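You operate a simulated robot arm through the tools that you are given. There is no shell and no other tool. Be economical: measure what you need, move in short steps, check, and stop when the job is done.

The job below is to be done with a simulated two-armed robot. You get a single attempt, and the scene is never put back.

JOB
Run press two on the mould in its tray for 25 seconds; start it with both green buttons.
Fine: tray in, air valve open first; pull the tray out when the platen is up again.

It is judged by the outcome, as a careful person would: the job done as asked, and still so three seconds after it is handed in. It fails if anything else is knocked over, pushed out of place, dropped, spilled or broken.

ROBOT AND FRAMES
Two 7-joint arms with two-finger parallel grippers on one trunk, on a base that drives. Base frame: it is fixed to the floor where the robot stands at the start and does not move with it; the origin is under the middle of the robot, x ahead of it, y to its left, z up. Readings come in m, rad, newtons and seconds.
The left shoulder is at the start at [0.06, 0.144, 0.926], the right one opposite. With the tool pointing down near the work surface each hand reaches from about 0.32 to 0.74 m from the robot's upright axis, wherever it stands, measured 20 degrees to its own side. Places, roughly: mould with square hollows [2, 0.25, 0.75]; press one air knob [-0.1, 0.8, 1.2]; press one air valve handle [-0.1, 0.8, 1.1]; press one clear guard [0.2, 0.7, 1.3]; press one heat dial [0.4, 0.6, 1.3]; press one power switch [0.4, 0.6, 1.1]; press one time dial [0.4, 0.6, 1.2]; press one tray [0.2, 0.9, 0.9]; press two [1, 0.6, 1]; press two air valve handle [0.7, 0.5, 1.1]; press two tray [0.9, 0.2, 0.9]. Payload 1.57 kg a hand.
The tool frame of a hand sits at the grasp point between the pads (the TCP): z along the fingers, y along the line on which they close. The tips reach 0.03 m beyond it. Largest opening 0.11 m; finger width 0.024, thickness 0.012; the body of the gripper, 0.048 by 0.112 m, starts 0.078 m behind the TCP.
Orientation is that of the tool frame in the base frame, as a unit quaternion [x, y, z, w]. With the fingers straight down and closing along the base's y, the tool's x points along the base's -x, its y along +y and its z along -z.

CONTROLS
- The arms move only by the tool move_arm. It takes "left_deltas", "right_deltas" or both (then of equal length, played together; a hand with none holds still); each is a list that holds one entry, the list of rows, each a list of 7 numbers: the shift along the tool's x, y, z in m, then the turn, a rotation vector about the tool's x, y, z in rad, then the opening, from 0 (shut) to 1 (fully open). In form: [[[dx, dy, dz, rx, ry, rz, gripper], ...]]. A call has 1 to 8 rows; each row shifts and turns the commanded pose from where the row before left it, along the tool's axes as they then stand. Each row takes 0.2 s and may step no farther than 0.05 m and 0.15 rad from the row before; otherwise, or with a gripper value out of range, the whole call is refused. A pose out of reach is approached as far as the arm can. The call stops where the force on the tool passes 50 N (or 10 N more than at its start, if that is more) or the arm is blocked; 0.2 s more then pass. The fingers move at their own pace (about 0.045 m/s each) and stop on an object; they squeeze with about 29 N. The grip force told is the motor's: it shows also when the fingers shut on nothing. Time passes only in rows, and 0.2 s behind the last, so rows that do not move let the fingers close. The reply holds the time, the measured pose of the TCP, the force on the tool along the base axes, the opening and the grip force, in the units named above and with some noise, with the torque about the TCP (base axes, N m) and any sound that the robot's microphone picked up.
- Cameras (640 x 400 px; columns grow to the right, rows downward): "scene" is now at [0.0283, 0.0587, 1.5468]; the picture's right is [0.73, -0.69, 0.00], its down [-0.44, -0.47, -0.77] and it looks along [0.53, 0.56, -0.64] (base axes); focal length 223 px, centre (320, 200). "left" rides on the left gripper at [0.07, -0.016, -0.141] in its tool frame; the picture's right is [0.23, 0.97, 0.00], its down [-0.86, 0.20, -0.48] and it looks along [-0.47, 0.11, 0.88] (tool axes); focal length 222 px, centre (320, 200). "right" rides on the right gripper at [0.07, 0.016, -0.141] in its tool frame; the picture's right is [-0.23, 0.97, 0.00], its down [-0.86, -0.20, -0.48] and it looks along [-0.47, -0.11, 0.88] (tool axes); focal length 222 px, centre (320, 200). There is no depth. A picture from a camera that has moved, and an enlarged one, comes with that camera's place and axes in the base frame and with its lens.
- snapshot(camera): a new picture of that camera. It takes no simulated time.
- lift_body(by): slides the trunk up (or, below 0, down) by that many m; the arms and the scene camera ride with it, the base frame stays. It gives what a move gives, with no picture.
- drive_base(legs): drives the robot by 1 to 6 legs, each [ahead, left, turn to the left] in m, m and rad, along the robot's own axes; the way and the turn of a leg run together, so that a leg with both is an arc; at most 1.5 m and 3.142 rad a leg. The arms and the cameras ride along, it lands a little off, and it stops where it bumps. It gives what a move gives.
- head_to(pan, tilt): turns the head with the scene camera to pan (to the left, within 1.501 rad either way) and tilt (down, from -0.506 to 1.204), counted from straight ahead of the robot. It gives what a move gives.
- inspect(camera, box): a new picture of the part [left, top, right, bottom] of that camera's present view, enlarged. It takes no simulated time.
- hand_in(): hands the job in; it is judged then, once.

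Go step by step. Nothing tells you exact positions but the pictures and the camera data: compare them with the known pose of the tool, close in by small moves and look again before you grip or let go. The budget is 120 turns and 108 pictures, counting those below and the enlarged ones. Unless the task says otherwise, let go and move clear before handing in, and close with one line.

The tools are called after ">>>" as name(argument=value, ...) on one line, values as JSON. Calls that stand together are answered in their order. move_arm: Moves the arms, as the interface text tells. Its arguments: {"type":"object","properties":{"left_deltas":{"type":"array"},"right_deltas":{"type":"array"}},"required":[]} The other tools are called the same way: lift_body (by) slides the trunk up or down; drive_base (legs) drives the base; head_to (pan, tilt) turns the head that bears the scene camera; snapshot (camera) takes a picture; inspect (camera, box) takes an enlarged picture of a part of a camera's view; hand_in () hands the job in.

At the start:

```text
clock: 0.0
left_position: [0.3276, 0.4069, 1.0008]
left_ee_rot: [0.0, 1.0, 0.0, 0.001]
left_ft_force: [-0.1, -0.2, -0.2]
left_ft_torque: [0.0, -0.02, -0.03]
left_width: 0.11
left_finger_force: 0.1
right_position: [0.3894, -0.02, 0.9998]
right_ee_rot: [0.0, 1.0, 0.0, 0.0]
right_ft_force: [0.1, 0.4, 0.4]
right_ft_torque: [-0.01, -0.01, -0.02]
right_width: 0.11
right_finger_force: 0.1
trunk travel left (down, up): [-0.525, 0.065]
robot x, y, heading: [0.0041, -0.0031, 0.0]
head pan, tilt: [0.813, 0.696]
```

scene: 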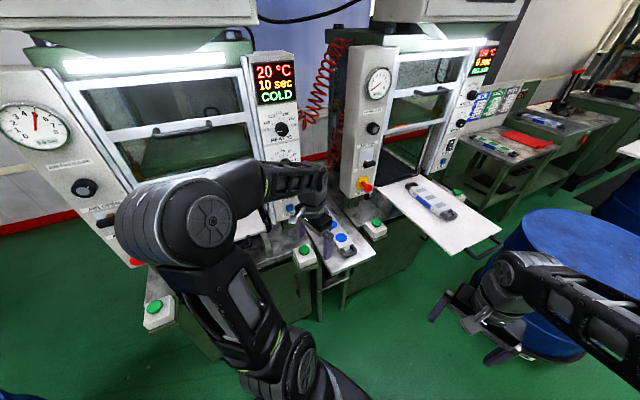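
right: 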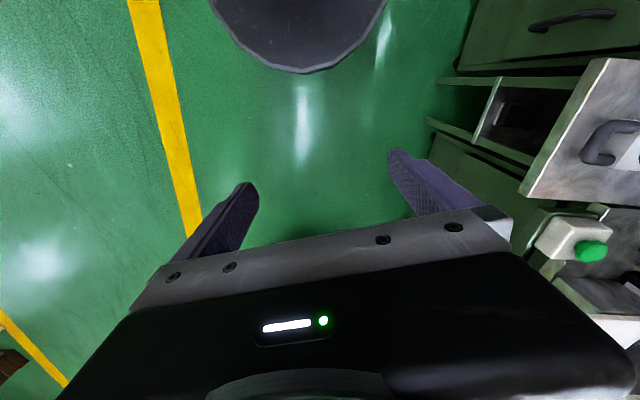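
left: 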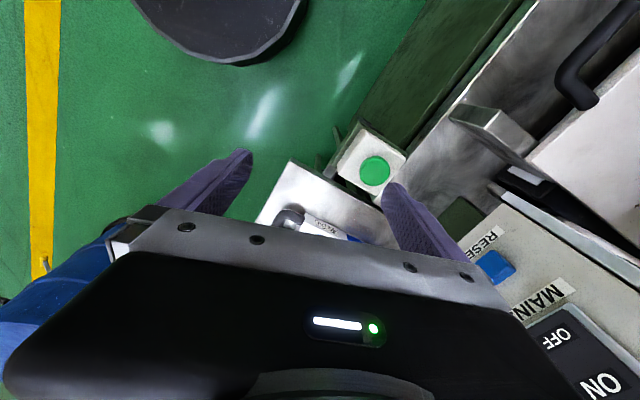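

I see press one at the left, and press two at its right with its tray out and a mould on it. I'll look closer at press two's panels.

>>> inspect(camera="scene", box=[320, 30, 520, 155])

>>> inspect(camera="scene", box=[320, 140, 520, 265])

```text
3.20 times, centred on (420, 92) of scene
camera zoom: at [0.0283, 0.0587, 1.5468], right [0.73, -0.69, 0.0], down [-0.44, -0.47, -0.77], along [0.53, 0.56, -0.64], focal length 712 px, centre (0, 544)
```

zoom: 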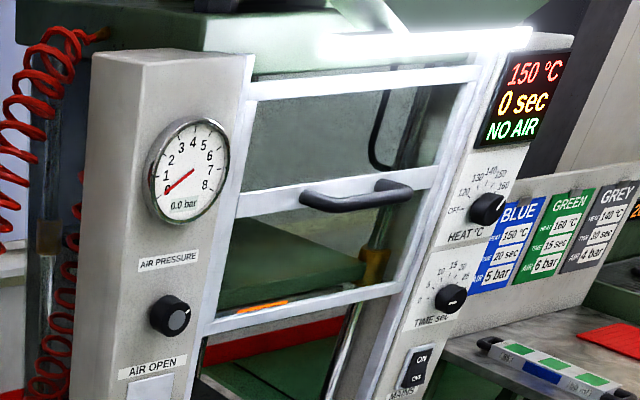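

```text
3.20 times, centred on (420, 202) of scene
camera zoom: at [0.0283, 0.0587, 1.5468], right [0.73, -0.69, 0.0], down [-0.44, -0.47, -0.77], along [0.53, 0.56, -0.64], focal length 712 px, centre (0, 192)
```

zoom: 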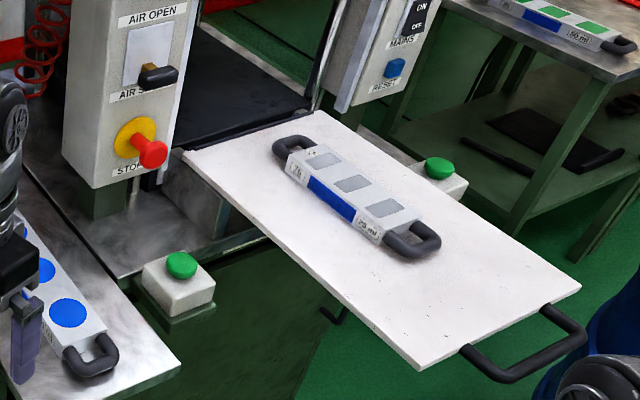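

Press two reads 150 °C, 0 s, NO AIR, with its guard and controls visible. A blue drum stands near the tray; I'll look around before driving.

>>> head_to(pan=0.1, tilt=0.75)

>>> snapshot(camera="scene")

```text
clock: 1.1
left_position: [0.3268, 0.4069, 0.9996]
left_ee_rot: [0.0, 1.0, 0.0, 0.001]
left_ft_force: [-0.2, -0.1, 0.3]
left_ft_torque: [0.02, 0.0, 0.03]
left_width: 0.1099
left_finger_force: 0.0
right_position: [0.3892, -0.018, 1.0008]
right_ee_rot: [0.0, 1.0, -0.001, 0.0]
right_ft_force: [-0.4, 0.4, 0.2]
right_ft_torque: [-0.02, 0.01, -0.01]
right_width: 0.1101
right_finger_force: 0.1
trunk travel left (down, up): [-0.525, 0.065]
robot x, y, heading: [-0.0018, -0.0026, -0.001]
head pan, tilt: [0.099, 0.75]
```

```text
102 pictures are left
camera scene: at [0.0522, 0.0052, 1.5422], right [0.1, -0.99, 0.0], down [-0.68, -0.07, -0.73], along [0.73, 0.07, -0.68], focal length 223 px, centre (320, 200)
```

scene: 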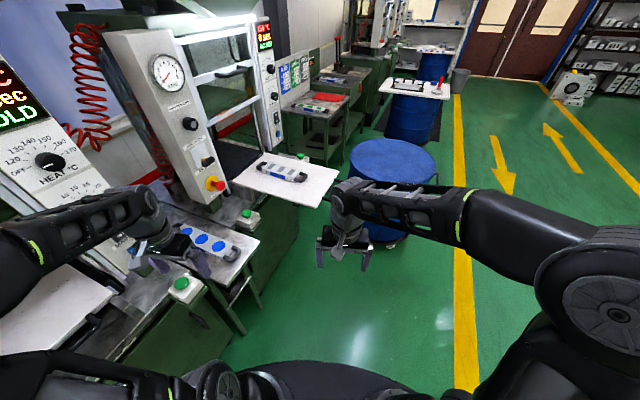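

The press faces roughly -y, its front turned about 18°; the drum is well off at about (1.6,-0.4). I'll raise the hands, then drive to stand in front of press two.

>>> lift_body(by=0.06)

>>> move_arm(left_deltas=[[[0, 0, -0.04, 0, 0, 0, 1], [0, 0, -0.04, 0, 0, 0, 1], [0, 0, -0.04, 0, 0, 0, 1]]], right_deltas=[[[0, 0, -0.04, 0, 0, 0, 1], [0, 0, -0.04, 0, 0, 0, 1], [0, 0, -0.04, 0, 0, 0, 1]]])

>>> drive_base(legs=[[0, -0.42, 0], [0.62, 0, 0], [0, 0, 1.257]])

>>> head_to(pan=0, tilt=0.6)

>>> snapshot(camera="scene")

```text
clock: 2.1
left_position: [0.3278, 0.4073, 1.0591]
left_ee_rot: [0.0, 1.0, 0.0, 0.0]
left_ft_force: [-1.1, -0.2, -0.5]
left_ft_torque: [0.02, 0.0, -0.06]
left_width: 0.11
left_finger_force: 0.0
right_position: [0.3894, -0.0193, 1.0595]
right_ee_rot: [0.0, 1.0, 0.001, 0.0]
right_ft_force: [0.4, -0.9, 0.1]
right_ft_torque: [0.02, -0.04, 0.0]
right_width: 0.1099
right_finger_force: 0.0
trunk travel left (down, up): [-0.585, 0.005]
robot x, y, heading: [-0.002, 0.0009, 0.003]
head pan, tilt: [0.099, 0.75]
```

```text
clock: 2.9
left_position: [0.3258, 0.4059, 1.1789]
left_ee_rot: [0.0, 1.0, -0.001, 0.003]
left_ft_force: [0.1, 0.2, -0.3]
left_ft_torque: [0.07, 0.02, 0.02]
left_width: 0.1101
left_finger_force: 0.0
left hand out of reach, approached as far as the arm can: row 3
right_position: [0.3889, -0.0191, 1.1711]
right_ee_rot: [-0.002, 1.0, -0.002, -0.005]
right_ft_force: [0.2, -0.4, 0.1]
right_ft_torque: [0.02, 0.01, 0.02]
right_width: 0.11
right_finger_force: 0.1
right hand out of reach, approached as far as the arm can: row 3
trunk travel left (down, up): [-0.585, 0.005]
robot x, y, heading: [-0.0023, -0.0024, 0.005]
head pan, tilt: [0.099, 0.75]
```

```text
clock: 11.7
left_position: [0.3388, 0.0156, 1.179]
left_ee_rot: [-0.586, 0.81, 0.002, 0.003]
left_ft_force: [0.5, 1.3, 0.1]
left_ft_torque: [0.0, -0.02, -0.03]
left_width: 0.1098
left_finger_force: 0.1
right_position: [0.764, -0.059, 1.1698]
right_ee_rot: [-0.586, 0.81, -0.005, -0.003]
right_ft_force: [-0.6, 0.5, 0.6]
right_ft_torque: [0.01, 0.0, -0.03]
right_width: 0.1102
right_finger_force: 0.0
trunk travel left (down, up): [-0.585, 0.005]
robot x, y, heading: [0.6251, -0.4206, 1.253]
head pan, tilt: [0.099, 0.75]
```

```text
clock: 12.4
left_position: [0.3394, 0.0169, 1.1786]
left_ee_rot: [-0.587, 0.81, 0.001, 0.002]
left_ft_force: [-0.1, 0.0, 0.3]
left_ft_torque: [0.02, -0.01, -0.02]
left_width: 0.1099
left_finger_force: 0.0
right_position: [0.7629, -0.0582, 1.1711]
right_ee_rot: [-0.587, 0.81, -0.005, -0.003]
right_ft_force: [-0.5, -0.4, -0.3]
right_ft_torque: [0.0, 0.03, 0.03]
right_width: 0.1102
right_finger_force: 0.2
trunk travel left (down, up): [-0.585, 0.005]
robot x, y, heading: [0.6225, -0.4215, 1.25]
head pan, tilt: [0.0, 0.6]
```

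```text
101 pictures are left
camera scene: at [0.6414, -0.3697, 1.615], right [0.95, -0.31, 0.0], down [-0.18, -0.54, -0.82], along [0.26, 0.78, -0.57], focal length 223 px, centre (320, 200)
```

scene: 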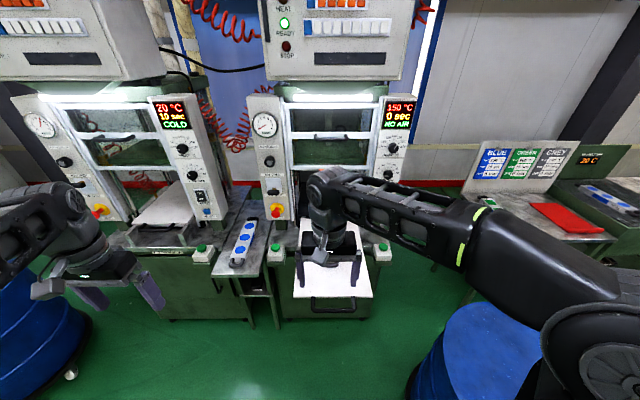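

The heading is square to press two; a second drum is near my left, so I'll be careful. I'll zoom in on the controls.

>>> inspect(camera="scene", box=[232, 80, 432, 205])

>>> inspect(camera="scene", box=[440, 130, 640, 255])

>>> inspect(camera="scene", box=[232, 0, 432, 80])

>>> inspect(camera="scene", box=[220, 195, 420, 320])

```text
3.20 times, centred on (332, 142) of scene
camera zoom: at [0.6414, -0.3697, 1.615], right [0.95, -0.31, 0.0], down [-0.18, -0.54, -0.82], along [0.26, 0.78, -0.57], focal length 712 px, centre (282, 384)
```

zoom: 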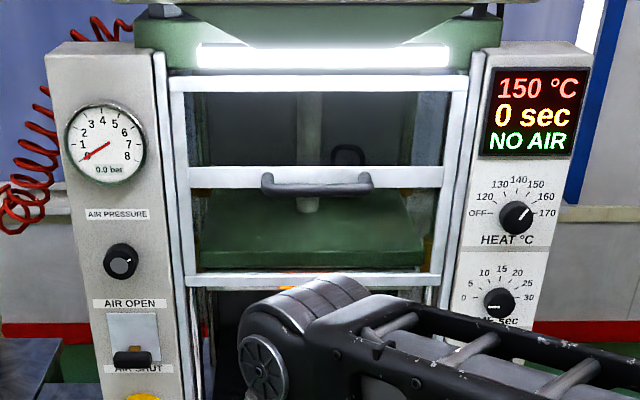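

```text
3.20 times, centred on (540, 192) of scene
camera zoom: at [0.6414, -0.3697, 1.615], right [0.95, -0.31, 0.0], down [-0.18, -0.54, -0.82], along [0.26, 0.78, -0.57], focal length 712 px, centre (-384, 224)
```

zoom: 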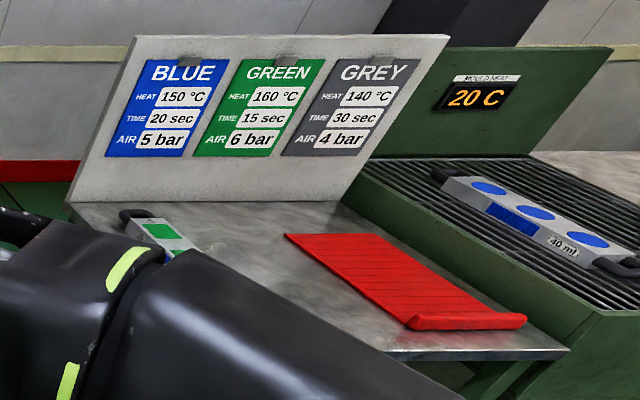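

```text
3.20 times, centred on (332, 40) of scene
camera zoom: at [0.6414, -0.3697, 1.615], right [0.95, -0.31, 0.0], down [-0.18, -0.54, -0.82], along [0.26, 0.78, -0.57], focal length 712 px, centre (282, 712)
```

zoom: 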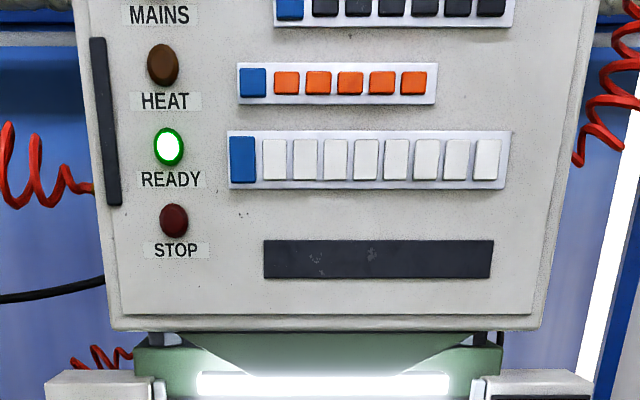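

```text
3.20 times, centred on (320, 258) of scene
camera zoom: at [0.6414, -0.3697, 1.615], right [0.95, -0.31, 0.0], down [-0.18, -0.54, -0.82], along [0.26, 0.78, -0.57], focal length 712 px, centre (320, 16)
```

zoom: 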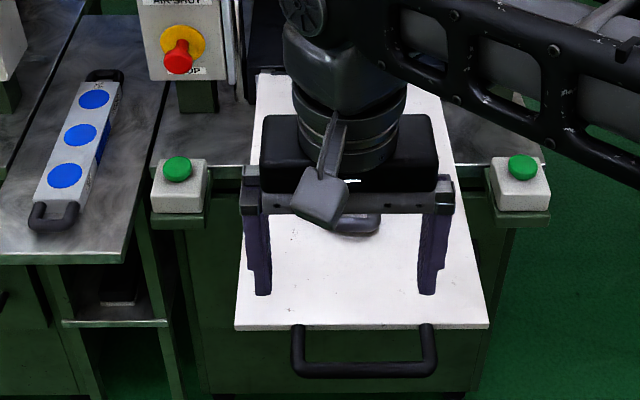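

Press two: time dial at 0, heat 150, valve shut, guard frame above the tray opening. I'll come 0.1 m closer and centre up, shut the right hand and check the picture to line it up with the tray handle.

>>> drive_base(legs=[[0.1, -0.05, 0]])

>>> head_to(pan=0, tilt=0.8)

>>> move_arm(right_deltas=[[[0, 0.03, 0, 0, 0, 0, 0], [0, 0.05, 0, 0, 0, 0, 0], [0, 0.05, 0, 0, 0, 0, 0], [0, 0.03, 0, 0, 0, 0, 0], [0, 0, 0, 0, 0, 0, 0]]])

>>> snapshot(camera="scene")

>>> snapshot(camera="right")

```text
clock: 13.6
left_position: [0.4187, 0.0965, 1.1783]
left_ee_rot: [-0.586, 0.81, 0.001, 0.001]
left_ft_force: [0.7, 0.5, -0.2]
left_ft_torque: [-0.02, 0.04, -0.02]
left_width: 0.1099
left_finger_force: 0.2
right_position: [0.8437, 0.023, 1.1701]
right_ee_rot: [-0.586, 0.81, -0.005, -0.003]
right_ft_force: [1.2, 1.5, 0.0]
right_ft_torque: [-0.04, 0.04, -0.02]
right_width: 0.1102
right_finger_force: 0.1
trunk travel left (down, up): [-0.585, 0.005]
robot x, y, heading: [0.7041, -0.3427, 1.25]
head pan, tilt: [0.0, 0.6]
```

```text
clock: 14.3
left_position: [0.4179, 0.0965, 1.1793]
left_ee_rot: [-0.586, 0.81, 0.002, 0.002]
left_ft_force: [0.5, 0.2, 0.5]
left_ft_torque: [0.0, 0.02, 0.01]
left_width: 0.11
left_finger_force: 0.0
right_position: [0.8423, 0.0215, 1.1705]
right_ee_rot: [-0.586, 0.81, -0.005, -0.003]
right_ft_force: [-0.1, -0.3, -0.4]
right_ft_torque: [0.03, -0.02, -0.01]
right_width: 0.11
right_finger_force: 0.0
trunk travel left (down, up): [-0.585, 0.005]
robot x, y, heading: [0.7028, -0.3458, 1.253]
head pan, tilt: [0.0, 0.799]
```

```text
clock: 15.5
left_position: [0.4182, 0.0957, 1.1788]
left_ee_rot: [-0.586, 0.81, 0.001, 0.003]
left_ft_force: [-0.3, 0.3, 0.0]
left_ft_torque: [-0.02, -0.03, -0.03]
left_width: 0.11
left_finger_force: 0.1
right_position: [0.7568, 0.051, 1.1716]
right_ee_rot: [-0.585, 0.811, -0.001, 0.0]
right_ft_force: [0.1, -0.6, 0.3]
right_ft_torque: [-0.02, 0.01, 0.04]
right_width: 0.0038
right_finger_force: 0.1
right hand out of reach, approached as far as the arm can: row 3, 4
trunk travel left (down, up): [-0.585, 0.005]
robot x, y, heading: [0.7019, -0.3421, 1.248]
head pan, tilt: [0.0, 0.799]
```

```text
96 pictures are left
camera scene: at [0.7188, -0.2971, 1.5982], right [0.95, -0.31, 0.0], down [-0.23, -0.68, -0.7], along [0.22, 0.66, -0.72], focal length 223 px, centre (320, 200)
```

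scene: 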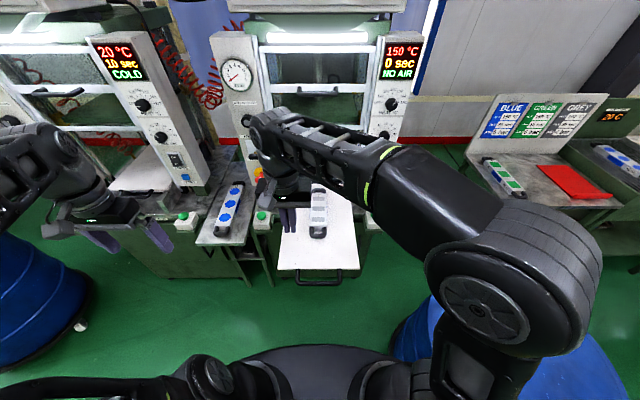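

```text
95 pictures are left
camera right: at [0.7182, -0.0109, 1.3133], right [-0.85, 0.52, 0.0], down [0.46, 0.75, 0.48], along [0.25, 0.41, -0.88], focal length 222 px, centre (320, 200)
```

right: 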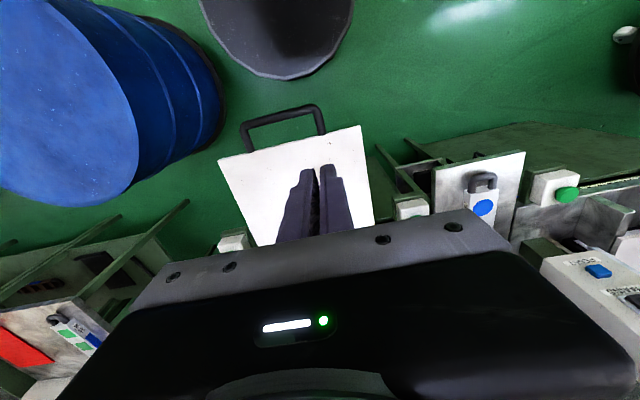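

The right hand is just left of the tray handle; I take the handle bar to be at about (0.807, 0.0, 0.91). I shift over the loop gap and come down partway.

>>> move_arm(right_deltas=[[[0.003, -0.03, 0.03, 0, 0, 0, 0], [0.003, -0.033, 0.04, 0, 0, 0, 0], [0, 0, 0.04, 0, 0, 0, 0], [0, 0, 0.04, 0, 0, 0, 0], [0, 0, 0.02, 0, 0, 0, 0], [0, 0, 0, 0, 0, 0, 0]]])

>>> snapshot(camera="right")

>>> inspect(camera="scene", box=[220, 160, 420, 285])

```text
refused: row 2 steps farther than a row can; nothing moved
```

```text
94 pictures are left
camera right: at [0.7182, -0.0109, 1.3133], right [-0.85, 0.52, 0.0], down [0.46, 0.75, 0.48], along [0.25, 0.41, -0.88], focal length 222 px, centre (320, 200)
```

right: 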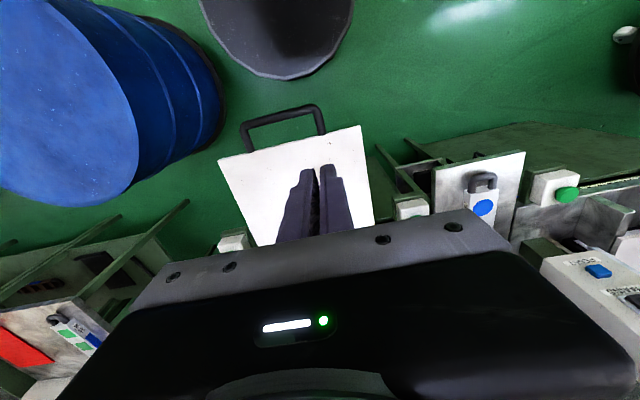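

```text
3.20 times, centred on (320, 222) of scene
camera zoom: at [0.7188, -0.2971, 1.5982], right [0.95, -0.31, 0.0], down [-0.23, -0.68, -0.7], along [0.22, 0.66, -0.72], focal length 712 px, centre (320, 128)
```

zoom: 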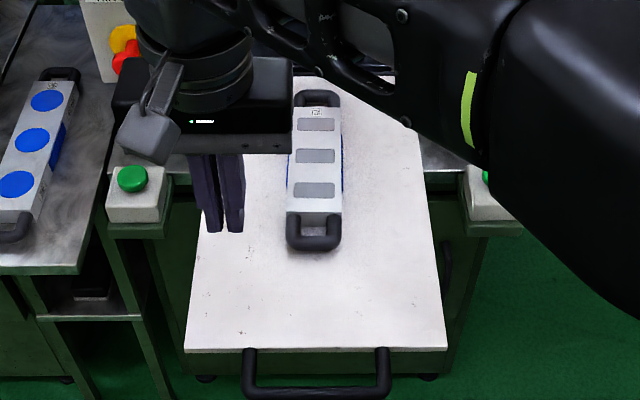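

The loop is narrow (~3 cm), so a grip on the bar is surer than hooking it. I'll turn the hand 90° while shifting over the bar, staying high.

>>> move_arm(right_deltas=[[[0, 0, 0, 0, 0, -0.15, 0.4], [0, 0, 0, 0, 0, -0.15, 0.4], [0, 0, 0, 0, 0, -0.15, 0.4], [0, 0, 0, 0, 0, -0.15, 0.4], [0, 0, 0, 0, 0, -0.15, 0.4], [0, 0, 0, 0, 0, -0.15, 0.4], [0, 0, 0, 0, 0, -0.15, 0.4], [0, 0, 0, 0, 0, -0.15, 0.4]]])

>>> move_arm(right_deltas=[[[0, 0, 0, 0, 0, -0.15, 0.4], [0, 0, 0, 0, 0, -0.15, 0.4], [0, 0, 0.03, 0, 0, -0.07, 0.4], [0, 0, 0.04, 0, 0, 0, 0.4], [0, 0, 0.04, 0, 0, 0, 0.4]]])

```text
clock: 17.3
left_position: [0.417, 0.0955, 1.1789]
left_ee_rot: [-0.586, 0.81, 0.001, 0.003]
left_ft_force: [-0.6, 0.6, 0.4]
left_ft_torque: [-0.01, -0.01, 0.03]
left_width: 0.1102
left_finger_force: 0.1
right_position: [0.754, 0.049, 1.1705]
right_ee_rot: [0.914, -0.406, 0.0, 0.001]
right_ft_force: [0.6, -0.5, 0.0]
right_ft_torque: [-0.03, 0.0, -0.01]
right_width: 0.044
right_finger_force: 0.1
right hand out of reach, approached as far as the arm can: row 1
trunk travel left (down, up): [-0.585, 0.005]
robot x, y, heading: [0.7052, -0.3394, 1.256]
head pan, tilt: [0.0, 0.799]
```

```text
clock: 18.5
left_position: [0.4189, 0.0975, 1.1778]
left_ee_rot: [-0.586, 0.81, 0.001, 0.002]
left_ft_force: [0.3, 0.4, 0.6]
left_ft_torque: [0.01, 0.01, -0.02]
left_width: 0.1099
left_finger_force: 0.1
right_position: [0.7543, 0.0493, 1.0609]
right_ee_rot: [0.973, -0.232, -0.001, 0.001]
right_ft_force: [0.5, 0.2, -0.8]
right_ft_torque: [-0.03, 0.02, 0.0]
right_width: 0.0439
right_finger_force: 0.0
trunk travel left (down, up): [-0.585, 0.005]
robot x, y, heading: [0.6983, -0.3375, 1.249]
head pan, tilt: [0.0, 0.799]
```

>>> move_arm(right_deltas=[[[0, 0, 0, 0, 0, -0.147, 0.4], [0.035, 0.016, 0, 0, 0, 0, 0.4], [0.035, 0.015, 0, 0, 0, 0, 0.4], [0, 0, 0.04, 0, 0, 0, 0.4], [0, 0, 0.02, 0, 0, 0, 0.4]]])

>>> snapshot(camera="right")

>>> inspect(camera="scene", box=[220, 200, 420, 325])

```text
clock: 19.7
left_position: [0.4176, 0.0974, 1.1796]
left_ee_rot: [-0.586, 0.81, 0.002, 0.002]
left_ft_force: [-1.4, -0.9, 0.4]
left_ft_torque: [-0.01, 0.0, 0.04]
left_width: 0.11
left_finger_force: 0.1
right_position: [0.8108, -0.0018, 1.0018]
right_ee_rot: [0.987, -0.161, 0.0, 0.001]
right_ft_force: [-0.4, -0.3, 0.0]
right_ft_torque: [0.01, 0.03, 0.02]
right_width: 0.0439
right_finger_force: 0.0
trunk travel left (down, up): [-0.585, 0.005]
robot x, y, heading: [0.7046, -0.3412, 1.256]
head pan, tilt: [0.0, 0.799]
```

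```text
92 pictures are left
camera right: at [0.8711, -0.0399, 1.143], right [-0.52, -0.85, 0.0], down [-0.75, 0.46, 0.48], along [-0.41, 0.25, -0.88], focal length 222 px, centre (320, 200)
```

right: 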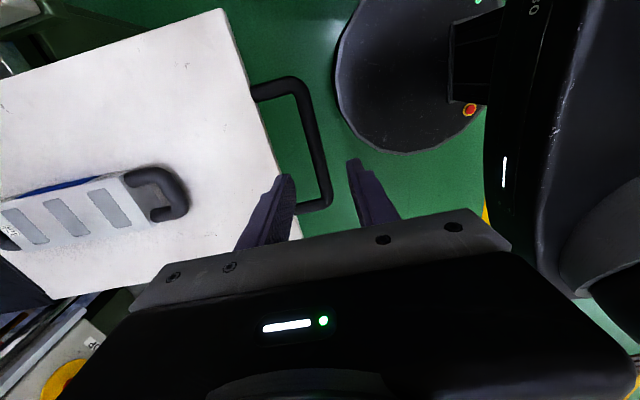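

```text
3.20 times, centred on (320, 262) of scene
camera zoom: at [0.7186, -0.2973, 1.5983], right [0.95, -0.31, 0.0], down [-0.23, -0.68, -0.7], along [0.22, 0.66, -0.72], focal length 712 px, centre (320, 0)
```

zoom: 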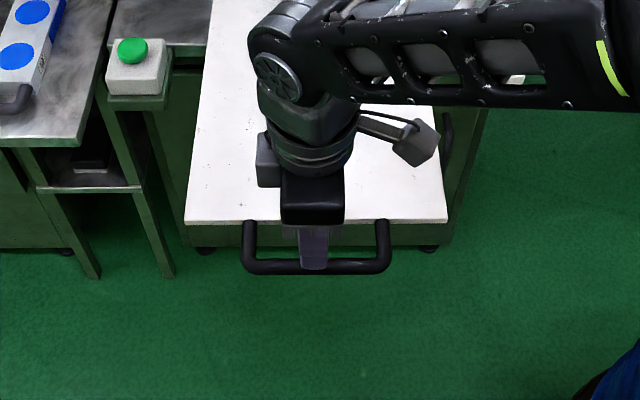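

The bar comes out at about z=0.86, 13 mm further in. I correct and descend on it.

>>> move_arm(right_deltas=[[[0, -0.013, 0.03, 0, 0, 0, 0.4], [0, 0, 0.04, 0, 0, 0, 0.4], [0, 0, 0.03, 0, 0, 0, 0.4], [0, 0, 0.02, 0, 0, 0, 0.4]]])

>>> snapshot(camera="right")

>>> inspect(camera="scene", box=[260, 240, 380, 315])

```text
clock: 20.7
left_position: [0.4178, 0.0957, 1.1782]
left_ee_rot: [-0.588, 0.809, 0.002, 0.002]
left_ft_force: [-0.4, 0.3, 0.5]
left_ft_torque: [-0.01, 0.01, 0.0]
left_width: 0.1099
left_finger_force: 0.0
right_position: [0.8132, 0.0111, 0.881]
right_ee_rot: [0.987, -0.161, 0.0, 0.001]
right_ft_force: [-0.4, -0.8, 0.0]
right_ft_torque: [0.01, -0.01, -0.03]
right_width: 0.0441
right_finger_force: 0.0
trunk travel left (down, up): [-0.585, 0.005]
robot x, y, heading: [0.7037, -0.3438, 1.252]
head pan, tilt: [0.0, 0.799]
```

```text
90 pictures are left
camera right: at [0.8749, -0.0275, 1.0225], right [-0.52, -0.85, 0.0], down [-0.75, 0.46, 0.48], along [-0.41, 0.25, -0.88], focal length 222 px, centre (320, 200)
```

right: 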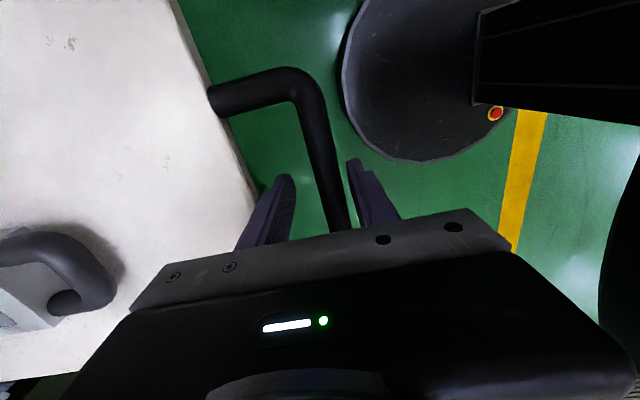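

```text
5.33 times, centred on (320, 278) of scene
camera zoom: at [0.7182, -0.2968, 1.5982], right [0.95, -0.31, 0.0], down [-0.23, -0.68, -0.7], along [0.22, 0.66, -0.72], focal length 1187 px, centre (320, -213)
```

zoom: 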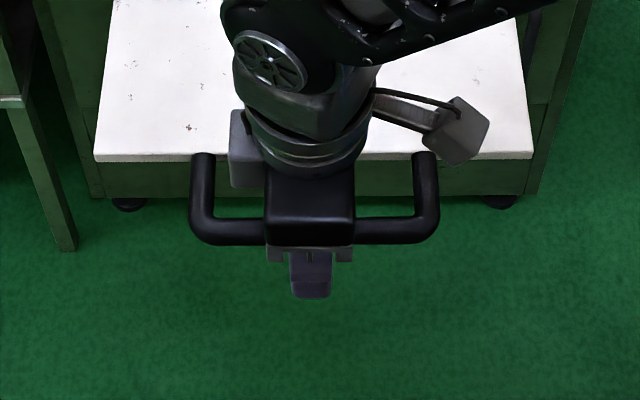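

>>> move_arm(right_deltas=[[[0, 0.003, 0.02, 0, 0, 0, 0.4], [0, 0, 0, 0, 0, 0, 0], [0, 0, 0, 0, 0, 0, 0], [0, 0, 0, 0, 0, 0, 0], [0, 0, 0, 0, 0, 0, 0]]])

>>> snapshot(camera="right")

```text
clock: 21.9
left_position: [0.4176, 0.0961, 1.1783]
left_ee_rot: [-0.586, 0.81, 0.001, 0.003]
left_ft_force: [0.3, 0.1, -0.5]
left_ft_torque: [0.0, 0.0, -0.01]
left_width: 0.1099
left_finger_force: 0.1
right_position: [0.8132, 0.007, 0.8614]
right_ee_rot: [0.987, -0.16, 0.0, 0.001]
right_ft_force: [-1.1, -0.8, -2.8]
right_ft_torque: [0.0, -0.08, 0.77]
right_width: 0.0162
right_finger_force: 31.7
trunk travel left (down, up): [-0.585, 0.005]
robot x, y, heading: [0.7044, -0.3431, 1.245]
head pan, tilt: [0.0, 0.799]
```

```text
88 pictures are left
camera right: at [0.8743, -0.0303, 1.0028], right [-0.52, -0.85, 0.0], down [-0.75, 0.46, 0.48], along [-0.41, 0.25, -0.88], focal length 222 px, centre (320, 200)
```

right: 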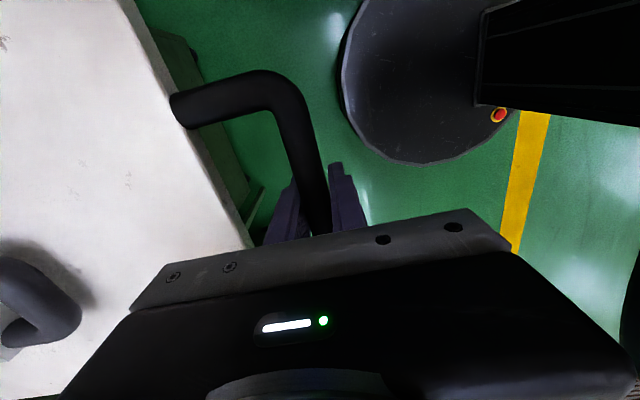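

The bar is gripped (16 mm). Pushing the tray in slowly.

>>> move_arm(right_deltas=[[[0, -0.01, 0, 0, 0, 0, 0], [0, -0.015, 0, 0, 0, 0, 0], [0, -0.02, 0, 0, 0, 0, 0], [0, -0.02, 0, 0, 0, 0, 0], [0, -0.02, 0, 0, 0, 0, 0], [0, -0.02, 0, 0, 0, 0, 0], [0, -0.015, 0, 0, 0, 0, 0], [0, -0.01, 0, 0, 0, 0, 0]]])

>>> snapshot(camera="scene")

```text
clock: 23.7
left_position: [0.4182, 0.0961, 1.1771]
left_ee_rot: [-0.586, 0.81, 0.001, 0.003]
left_ft_force: [-0.4, 0.2, -0.5]
left_ft_torque: [0.03, -0.01, 0.0]
left_width: 0.11
left_finger_force: 0.0
right_position: [0.854, 0.1333, 0.8611]
right_ee_rot: [0.987, -0.161, 0.0, 0.001]
right_ft_force: [-11.5, 3.6, -6.4]
right_ft_torque: [-0.21, -0.48, 0.8]
right_width: 0.0159
right_finger_force: 31.5
trunk travel left (down, up): [-0.585, 0.005]
robot x, y, heading: [0.699, -0.3402, 1.253]
head pan, tilt: [0.0, 0.799]
```

```text
87 pictures are left
camera scene: at [0.717, -0.2958, 1.5981], right [0.95, -0.31, 0.0], down [-0.22, -0.68, -0.7], along [0.22, 0.66, -0.72], focal length 223 px, centre (320, 200)
```

scene: 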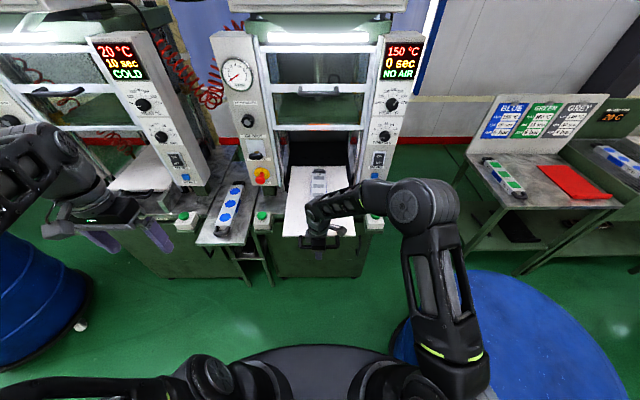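

The tray slides in well (0.13 m so far), with some side load; I ease left a bit and continue.

>>> move_arm(right_deltas=[[[-0.004, -0.01, 0, 0, 0, 0, 0], [-0.001, -0.02, 0, 0, 0, 0, 0], [-0.001, -0.02, 0, 0, 0, 0, 0], [-0.001, -0.02, 0, 0, 0, 0, 0], [-0.001, -0.02, 0, 0, 0, 0, 0], [0, -0.02, 0, 0, 0, 0, 0], [0, -0.01, 0, 0, 0, 0, 0]]])

>>> snapshot(camera="scene")

```text
clock: 25.3
left_position: [0.4202, 0.0959, 1.1796]
left_ee_rot: [-0.586, 0.81, 0.002, 0.002]
left_ft_force: [-0.7, 0.8, 0.0]
left_ft_torque: [0.0, -0.01, 0.0]
left_width: 0.1099
left_finger_force: 0.1
right_position: [0.8911, 0.2465, 0.8611]
right_ee_rot: [0.987, -0.162, 0.0, 0.001]
right_ft_force: [24.4, -10.1, 2.8]
right_ft_torque: [0.25, 0.39, 0.81]
right_width: 0.016
right_finger_force: 31.7
trunk travel left (down, up): [-0.585, 0.005]
robot x, y, heading: [0.6994, -0.3426, 1.25]
head pan, tilt: [0.0, 0.799]
```

```text
86 pictures are left
camera scene: at [0.7215, -0.2985, 1.5982], right [0.95, -0.32, 0.0], down [-0.23, -0.68, -0.7], along [0.22, 0.66, -0.72], focal length 223 px, centre (320, 200)
```

scene: 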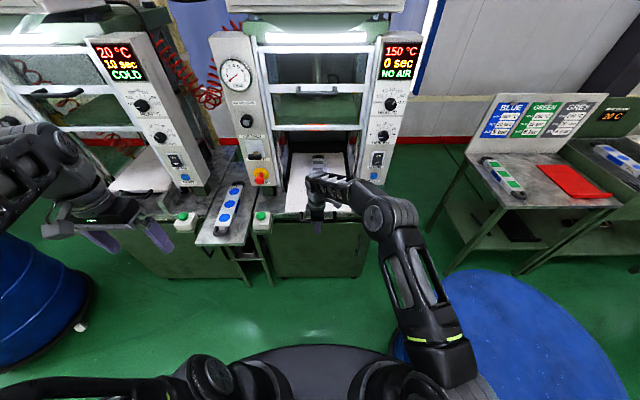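

>>> move_arm(right_deltas=[[[0.005, -0.01, 0, 0, 0, 0, 0], [0, -0.015, 0, 0, 0, 0, 0], [0, -0.015, 0, 0, 0, 0, 0], [0, -0.015, 0, 0, 0, 0, 0], [0, -0.015, 0, 0, 0, 0, 0], [0, -0.015, 0, 0, 0, 0, 0]]])

>>> inspect(camera="scene", box=[220, 100, 420, 225])

>>> snapshot(camera="right")

```text
clock: 26.7
left_position: [0.4187, 0.097, 1.1792]
left_ee_rot: [-0.586, 0.81, 0.002, 0.003]
left_ft_force: [-0.6, -0.1, -0.5]
left_ft_torque: [0.01, 0.0, -0.01]
left_width: 0.11
left_finger_force: 0.0
right_position: [0.9059, 0.2973, 0.8612]
right_ee_rot: [0.987, -0.16, -0.002, 0.001]
right_ft_force: [2.7, 1.2, 3.1]
right_ft_torque: [0.11, 0.82, 0.82]
right_width: 0.0159
right_finger_force: 31.4
right hand out of reach, approached as far as the arm can: row 5, 6
trunk travel left (down, up): [-0.585, 0.005]
robot x, y, heading: [0.7006, -0.3438, 1.253]
head pan, tilt: [0.0, 0.799]
```

```text
3.20 times, centred on (320, 162) of scene
camera zoom: at [0.7185, -0.297, 1.5982], right [0.95, -0.31, 0.0], down [-0.23, -0.68, -0.7], along [0.22, 0.66, -0.72], focal length 712 px, centre (320, 320)
```

zoom: 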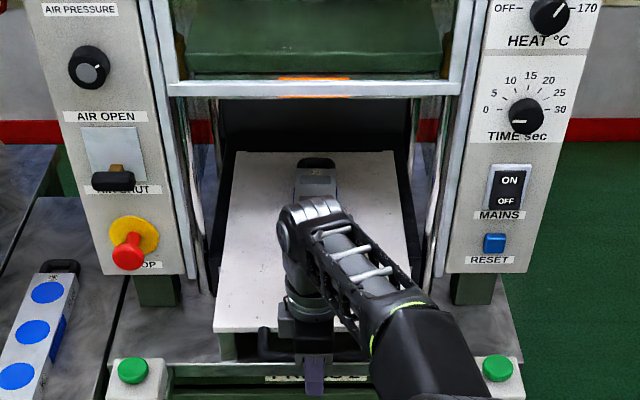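

```text
84 pictures are left
camera right: at [0.9683, 0.2601, 1.0025], right [-0.52, -0.85, 0.0], down [-0.75, 0.46, 0.48], along [-0.41, 0.25, -0.88], focal length 222 px, centre (320, 200)
```

right: 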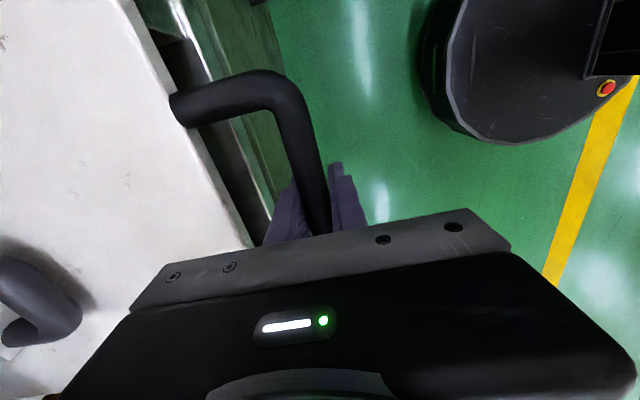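

The tray needs a bit more and the arm is at its limit; I'll drive a little forward with the grip held.

>>> drive_base(legs=[[0.03, 0, 0]])

>>> inspect(camera="scene", box=[220, 100, 420, 225])

```text
clock: 27.6
left_position: [0.4271, 0.1264, 1.1785]
left_ee_rot: [-0.586, 0.81, 0.001, 0.002]
left_ft_force: [-0.4, -0.5, 0.1]
left_ft_torque: [-0.06, 0.03, 0.03]
left_width: 0.1099
left_finger_force: 0.1
right_position: [0.9162, 0.3267, 0.8612]
right_ee_rot: [0.987, -0.161, 0.0, 0.001]
right_ft_force: [-6.2, 0.3, 6.0]
right_ft_torque: [-0.17, -0.01, 0.85]
right_width: 0.016
right_finger_force: 31.6
trunk travel left (down, up): [-0.585, 0.005]
robot x, y, heading: [0.7076, -0.3156, 1.255]
head pan, tilt: [0.0, 0.799]
```

```text
3.20 times, centred on (320, 162) of scene
camera zoom: at [0.7268, -0.2675, 1.5982], right [0.95, -0.31, 0.0], down [-0.23, -0.68, -0.7], along [0.22, 0.66, -0.72], focal length 712 px, centre (320, 320)
```

zoom: 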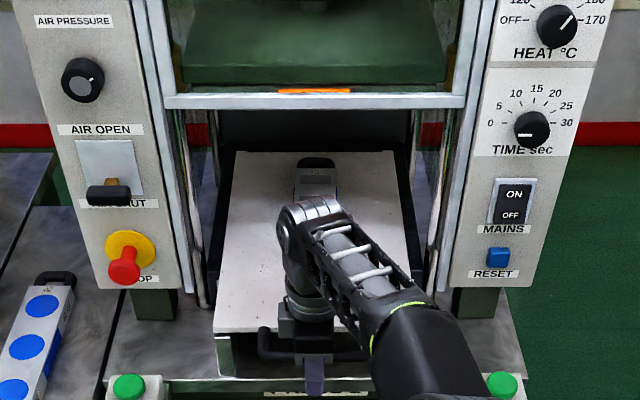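

>>> drive_base(legs=[[0.04, 0, 0]])

>>> inspect(camera="scene", box=[220, 100, 420, 225])

```text
clock: 28.4
left_position: [0.4395, 0.1631, 1.1775]
left_ee_rot: [-0.586, 0.81, 0.001, 0.003]
left_ft_force: [0.0, 0.3, 0.5]
left_ft_torque: [-0.02, 0.0, -0.02]
left_width: 0.1103
left_finger_force: 0.1
right_position: [0.9297, 0.3644, 0.8608]
right_ee_rot: [0.987, -0.16, -0.002, 0.002]
right_ft_force: [-4.9, 0.0, 1.7]
right_ft_torque: [-0.17, -0.02, 0.85]
right_width: 0.0157
right_finger_force: 31.0
trunk travel left (down, up): [-0.585, 0.005]
robot x, y, heading: [0.7246, -0.2739, 1.249]
head pan, tilt: [0.0, 0.799]
```

```text
3.20 times, centred on (320, 162) of scene
camera zoom: at [0.7398, -0.2291, 1.5982], right [0.95, -0.32, 0.0], down [-0.23, -0.68, -0.7], along [0.22, 0.66, -0.72], focal length 712 px, centre (320, 320)
```

zoom: 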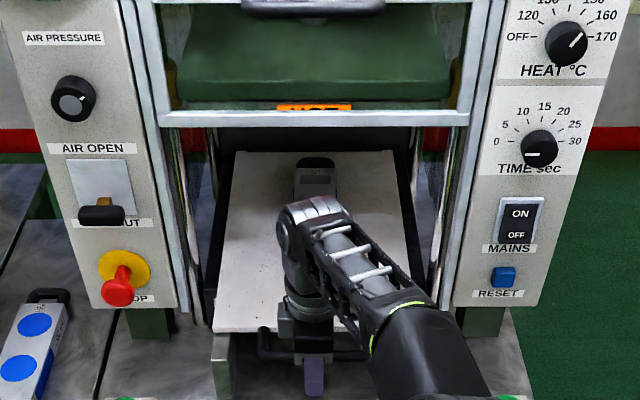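

>>> drive_base(legs=[[0.04, 0, 0]])

>>> snapshot(camera="scene")

>>> snapshot(camera="right")

```text
clock: 29.3
left_position: [0.449, 0.1894, 1.1796]
left_ee_rot: [-0.587, 0.81, 0.002, 0.002]
left_ft_force: [-0.5, 0.8, -0.2]
left_ft_torque: [-0.01, 0.0, 0.01]
left_width: 0.1101
left_finger_force: 0.0
right_position: [0.9346, 0.3829, 0.8604]
right_ee_rot: [0.988, -0.157, -0.002, 0.014]
right_ft_force: [0.4, -3.8, 2.2]
right_ft_torque: [0.11, 0.33, 0.82]
right_width: 0.0159
right_finger_force: 31.5
trunk travel left (down, up): [-0.585, 0.005]
robot x, y, heading: [0.7353, -0.2482, 1.248]
head pan, tilt: [0.0, 0.799]
stopped in leg 1: the force on the tool passed its limit (the readings are from after the stop); the commanded pose is now the measured one
```

```text
81 pictures are left
camera scene: at [0.7488, -0.2055, 1.5982], right [0.95, -0.32, 0.0], down [-0.23, -0.68, -0.7], along [0.22, 0.66, -0.72], focal length 223 px, centre (320, 200)
```

scene: 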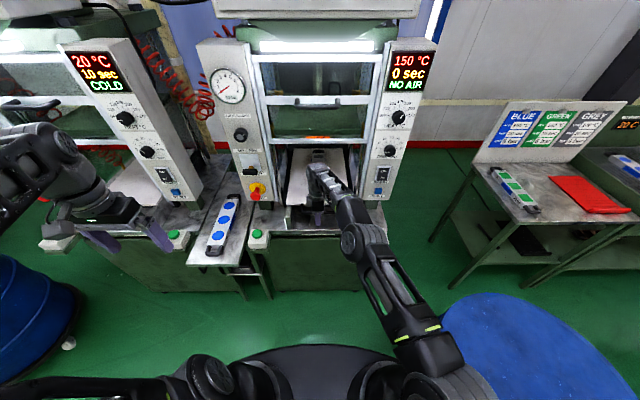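

```text
80 pictures are left
camera right: at [0.9964, 0.3489, 1.0026], right [-0.52, -0.86, 0.03], down [-0.75, 0.47, 0.47], along [-0.42, 0.22, -0.88], focal length 222 px, centre (320, 200)
```

right: 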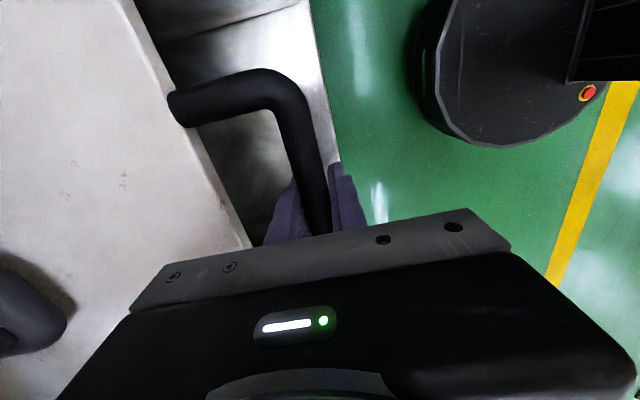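

It stopped against something, probably the tray's end stop. I'll give it a small arm push to confirm and compare with press one's tray.

>>> move_arm(right_deltas=[[[0, -0.005, 0, 0, 0, 0, 0], [0, -0.005, 0, 0, 0, 0, 0], [0, -0.005, 0, 0, 0, 0, 0]]])

>>> inspect(camera="scene", box=[40, 130, 240, 255])

>>> inspect(camera="scene", box=[220, 120, 420, 245])

```text
clock: 30.1
left_position: [0.4473, 0.1873, 1.1773]
left_ee_rot: [-0.587, 0.81, 0.001, 0.003]
left_ft_force: [-0.3, -0.3, -0.1]
left_ft_torque: [0.01, -0.01, -0.03]
left_width: 0.1101
left_finger_force: 0.1
right_position: [0.9328, 0.3813, 0.8603]
right_ee_rot: [0.987, -0.157, -0.001, 0.016]
right_ft_force: [-0.6, -4.6, 4.1]
right_ft_torque: [0.13, -0.04, 0.83]
right_width: 0.0157
right_finger_force: 30.8
right hand out of reach, approached as far as the arm can: row 1, 2, 3
trunk travel left (down, up): [-0.585, 0.005]
robot x, y, heading: [0.736, -0.2517, 1.246]
head pan, tilt: [0.0, 0.799]
```

```text
3.20 times, centred on (140, 192) of scene
camera zoom: at [0.7486, -0.2058, 1.5983], right [0.95, -0.32, 0.0], down [-0.23, -0.68, -0.7], along [0.22, 0.66, -0.72], focal length 712 px, centre (896, 224)
```

zoom: 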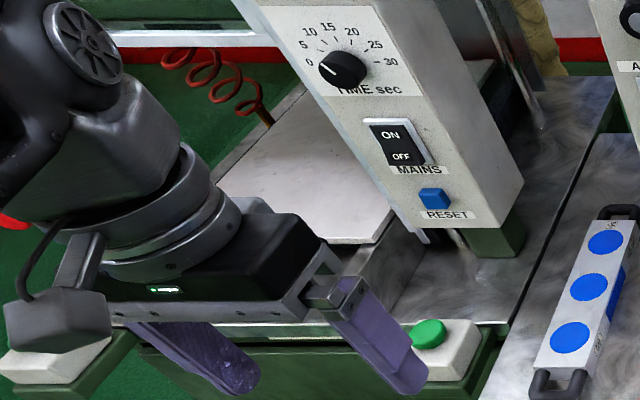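

```text
3.20 times, centred on (320, 182) of scene
camera zoom: at [0.7486, -0.2058, 1.5983], right [0.95, -0.32, 0.0], down [-0.23, -0.68, -0.7], along [0.22, 0.66, -0.72], focal length 712 px, centre (320, 256)
```

zoom: 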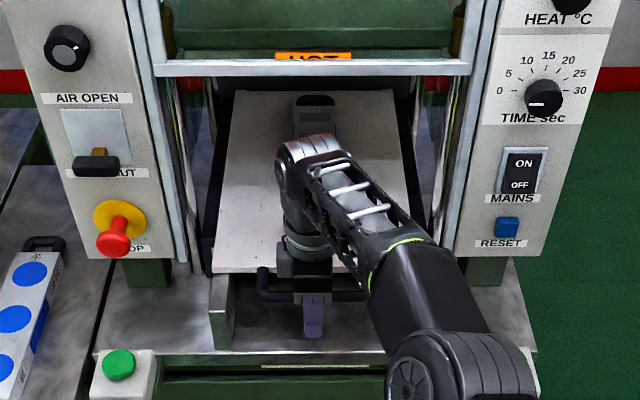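

>>> drive_base(legs=[[0.02, 0, 0]])

>>> inspect(camera="scene", box=[220, 120, 420, 245])

```text
clock: 30.9
left_position: [0.4534, 0.1961, 1.1795]
left_ee_rot: [-0.586, 0.81, 0.002, 0.003]
left_ft_force: [-0.7, 0.0, -0.3]
left_ft_torque: [0.03, -0.04, 0.03]
left_width: 0.1101
left_finger_force: 0.1
right_position: [0.9345, 0.3818, 0.8603]
right_ee_rot: [0.987, -0.155, -0.002, 0.03]
right_ft_force: [-0.5, -15.7, 14.0]
right_ft_torque: [0.44, 0.16, 0.72]
right_width: 0.0159
right_finger_force: 31.0
trunk travel left (down, up): [-0.585, 0.005]
robot x, y, heading: [0.733, -0.2411, 1.247]
head pan, tilt: [0.0, 0.799]
stopped in leg 1: the force on the tool passed its limit (the readings are from after the stop); the commanded pose is now the measured one
```

```text
3.20 times, centred on (320, 182) of scene
camera zoom: at [0.7517, -0.1996, 1.5984], right [0.95, -0.32, 0.0], down [-0.23, -0.68, -0.7], along [0.22, 0.66, -0.72], focal length 712 px, centre (320, 256)
```

zoom: 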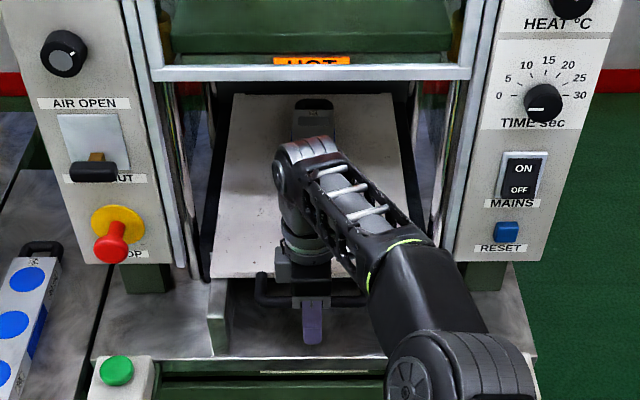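

End stop confirmed. I let go, lift clear and back out.

>>> move_arm(right_deltas=[[[0, 0.003, 0, 0, 0, 0, 0.4], [0, 0, 0, 0, 0, 0, 0.4], [0, 0, -0.03, 0, 0, 0, 0.4], [0, 0, -0.03, 0, 0, 0, 0.4], [0, 0.04, 0, 0, 0, 0, 0.4], [0, 0.04, 0, 0, 0, 0, 0.4], [0, 0.04, 0, 0, 0, 0, 0.4], [0, 0.04, 0, 0, 0, 0, 0]]])

>>> inspect(camera="scene", box=[200, 30, 440, 180])

```text
clock: 32.7
left_position: [0.452, 0.197, 1.1792]
left_ee_rot: [-0.586, 0.81, 0.001, 0.003]
left_ft_force: [0.3, -0.4, 1.4]
left_ft_torque: [0.02, 0.02, -0.04]
left_width: 0.1101
left_finger_force: 0.1
right_position: [0.8825, 0.2261, 0.9165]
right_ee_rot: [0.987, -0.155, -0.002, 0.032]
right_ft_force: [-1.2, -5.7, 3.1]
right_ft_torque: [-0.11, 0.05, 0.09]
right_width: 0.0194
right_finger_force: 4.3
right hand out of reach, approached as far as the arm can: row 4
trunk travel left (down, up): [-0.585, 0.005]
robot x, y, heading: [0.7348, -0.2398, 1.249]
head pan, tilt: [0.0, 0.799]
```

```text
2.67 times, centred on (320, 105) of scene
camera zoom: at [0.7517, -0.1976, 1.5984], right [0.95, -0.32, 0.0], down [-0.23, -0.68, -0.7], along [0.22, 0.66, -0.72], focal length 594 px, centre (320, 453)
```

zoom: 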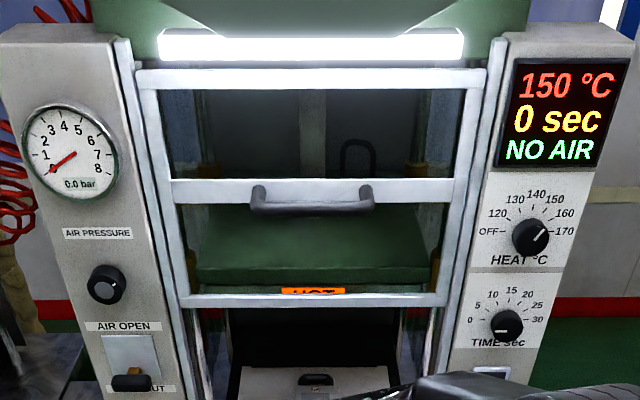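

>>> snapshot(camera="scene")

>>> snapshot(camera="right")

```text
75 pictures are left
camera scene: at [0.7517, -0.1976, 1.5984], right [0.95, -0.32, 0.0], down [-0.23, -0.68, -0.7], along [0.22, 0.66, -0.72], focal length 223 px, centre (320, 200)
```

scene: 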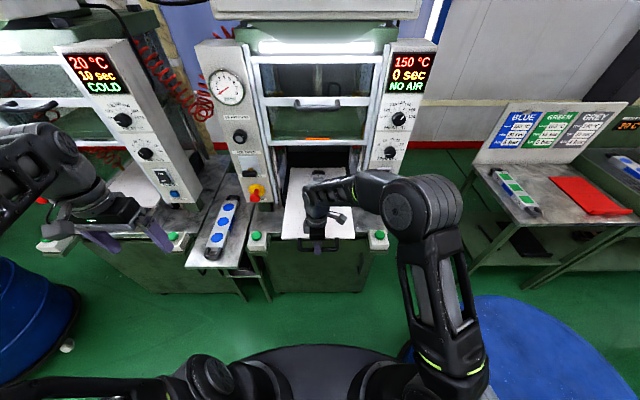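

```text
74 pictures are left
camera right: at [0.9469, 0.1976, 1.0596], right [-0.51, -0.86, 0.06], down [-0.75, 0.48, 0.46], along [-0.42, 0.19, -0.89], focal length 222 px, centre (320, 200)
```

right: 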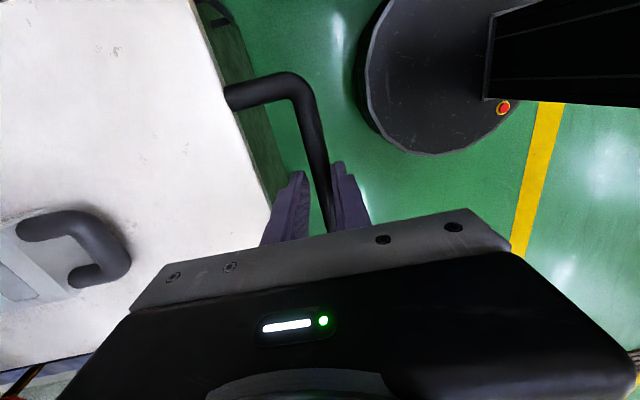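

The fingertips dragged the bar back with them, so the tray came out 0.16 m — the bar sits a bit higher than I thought. I re-grip, straighten the hand and push in again, and will lift higher this time.

>>> move_arm(right_deltas=[[[0, 0, 0, 0, 0, 0, 0.4], [0, 0, 0.03, 0.064, 0, 0, 0.4], [0, 0, 0, 0, 0, 0, 0], [0, 0, 0, 0, 0, 0, 0], [0, -0.02, 0, 0, 0, 0, 0], [0, -0.03, 0, 0, 0, 0, 0], [0, -0.03, 0, 0, 0, 0, 0], [0, -0.03, 0, 0, 0, 0, 0]]])

>>> move_arm(right_deltas=[[[0, -0.015, 0, 0, 0, 0, 0], [0, -0.015, 0, 0, 0, 0, 0], [0, -0.01, 0, 0, 0, 0, 0], [0, -0.005, 0, 0, 0, 0, 0]]])

```text
clock: 34.5
left_position: [0.4534, 0.2004, 1.1787]
left_ee_rot: [-0.586, 0.811, 0.002, 0.001]
left_ft_force: [-0.8, 0.6, 0.2]
left_ft_torque: [-0.02, 0.0, -0.01]
left_width: 0.11
left_finger_force: 0.0
right_position: [0.9183, 0.3333, 0.8854]
right_ee_rot: [0.988, -0.155, 0.004, -0.001]
right_ft_force: [1.1, 2.5, -12.2]
right_ft_torque: [-0.27, -0.26, 0.64]
right_width: 0.0155
right_finger_force: 31.5
trunk travel left (down, up): [-0.585, 0.005]
robot x, y, heading: [0.735, -0.241, 1.246]
head pan, tilt: [0.0, 0.799]
```

```text
clock: 35.5
left_position: [0.453, 0.201, 1.1769]
left_ee_rot: [-0.586, 0.81, 0.001, 0.003]
left_ft_force: [0.2, 0.5, -0.3]
left_ft_torque: [0.01, -0.02, -0.01]
left_width: 0.1101
left_finger_force: 0.1
right_position: [0.9327, 0.3767, 0.885]
right_ee_rot: [0.988, -0.155, 0.004, 0.0]
right_ft_force: [3.2, -0.6, -15.7]
right_ft_torque: [-0.12, -0.43, 0.7]
right_width: 0.0159
right_finger_force: 31.5
trunk travel left (down, up): [-0.585, 0.005]
robot x, y, heading: [0.7363, -0.2399, 1.25]
head pan, tilt: [0.0, 0.799]
```

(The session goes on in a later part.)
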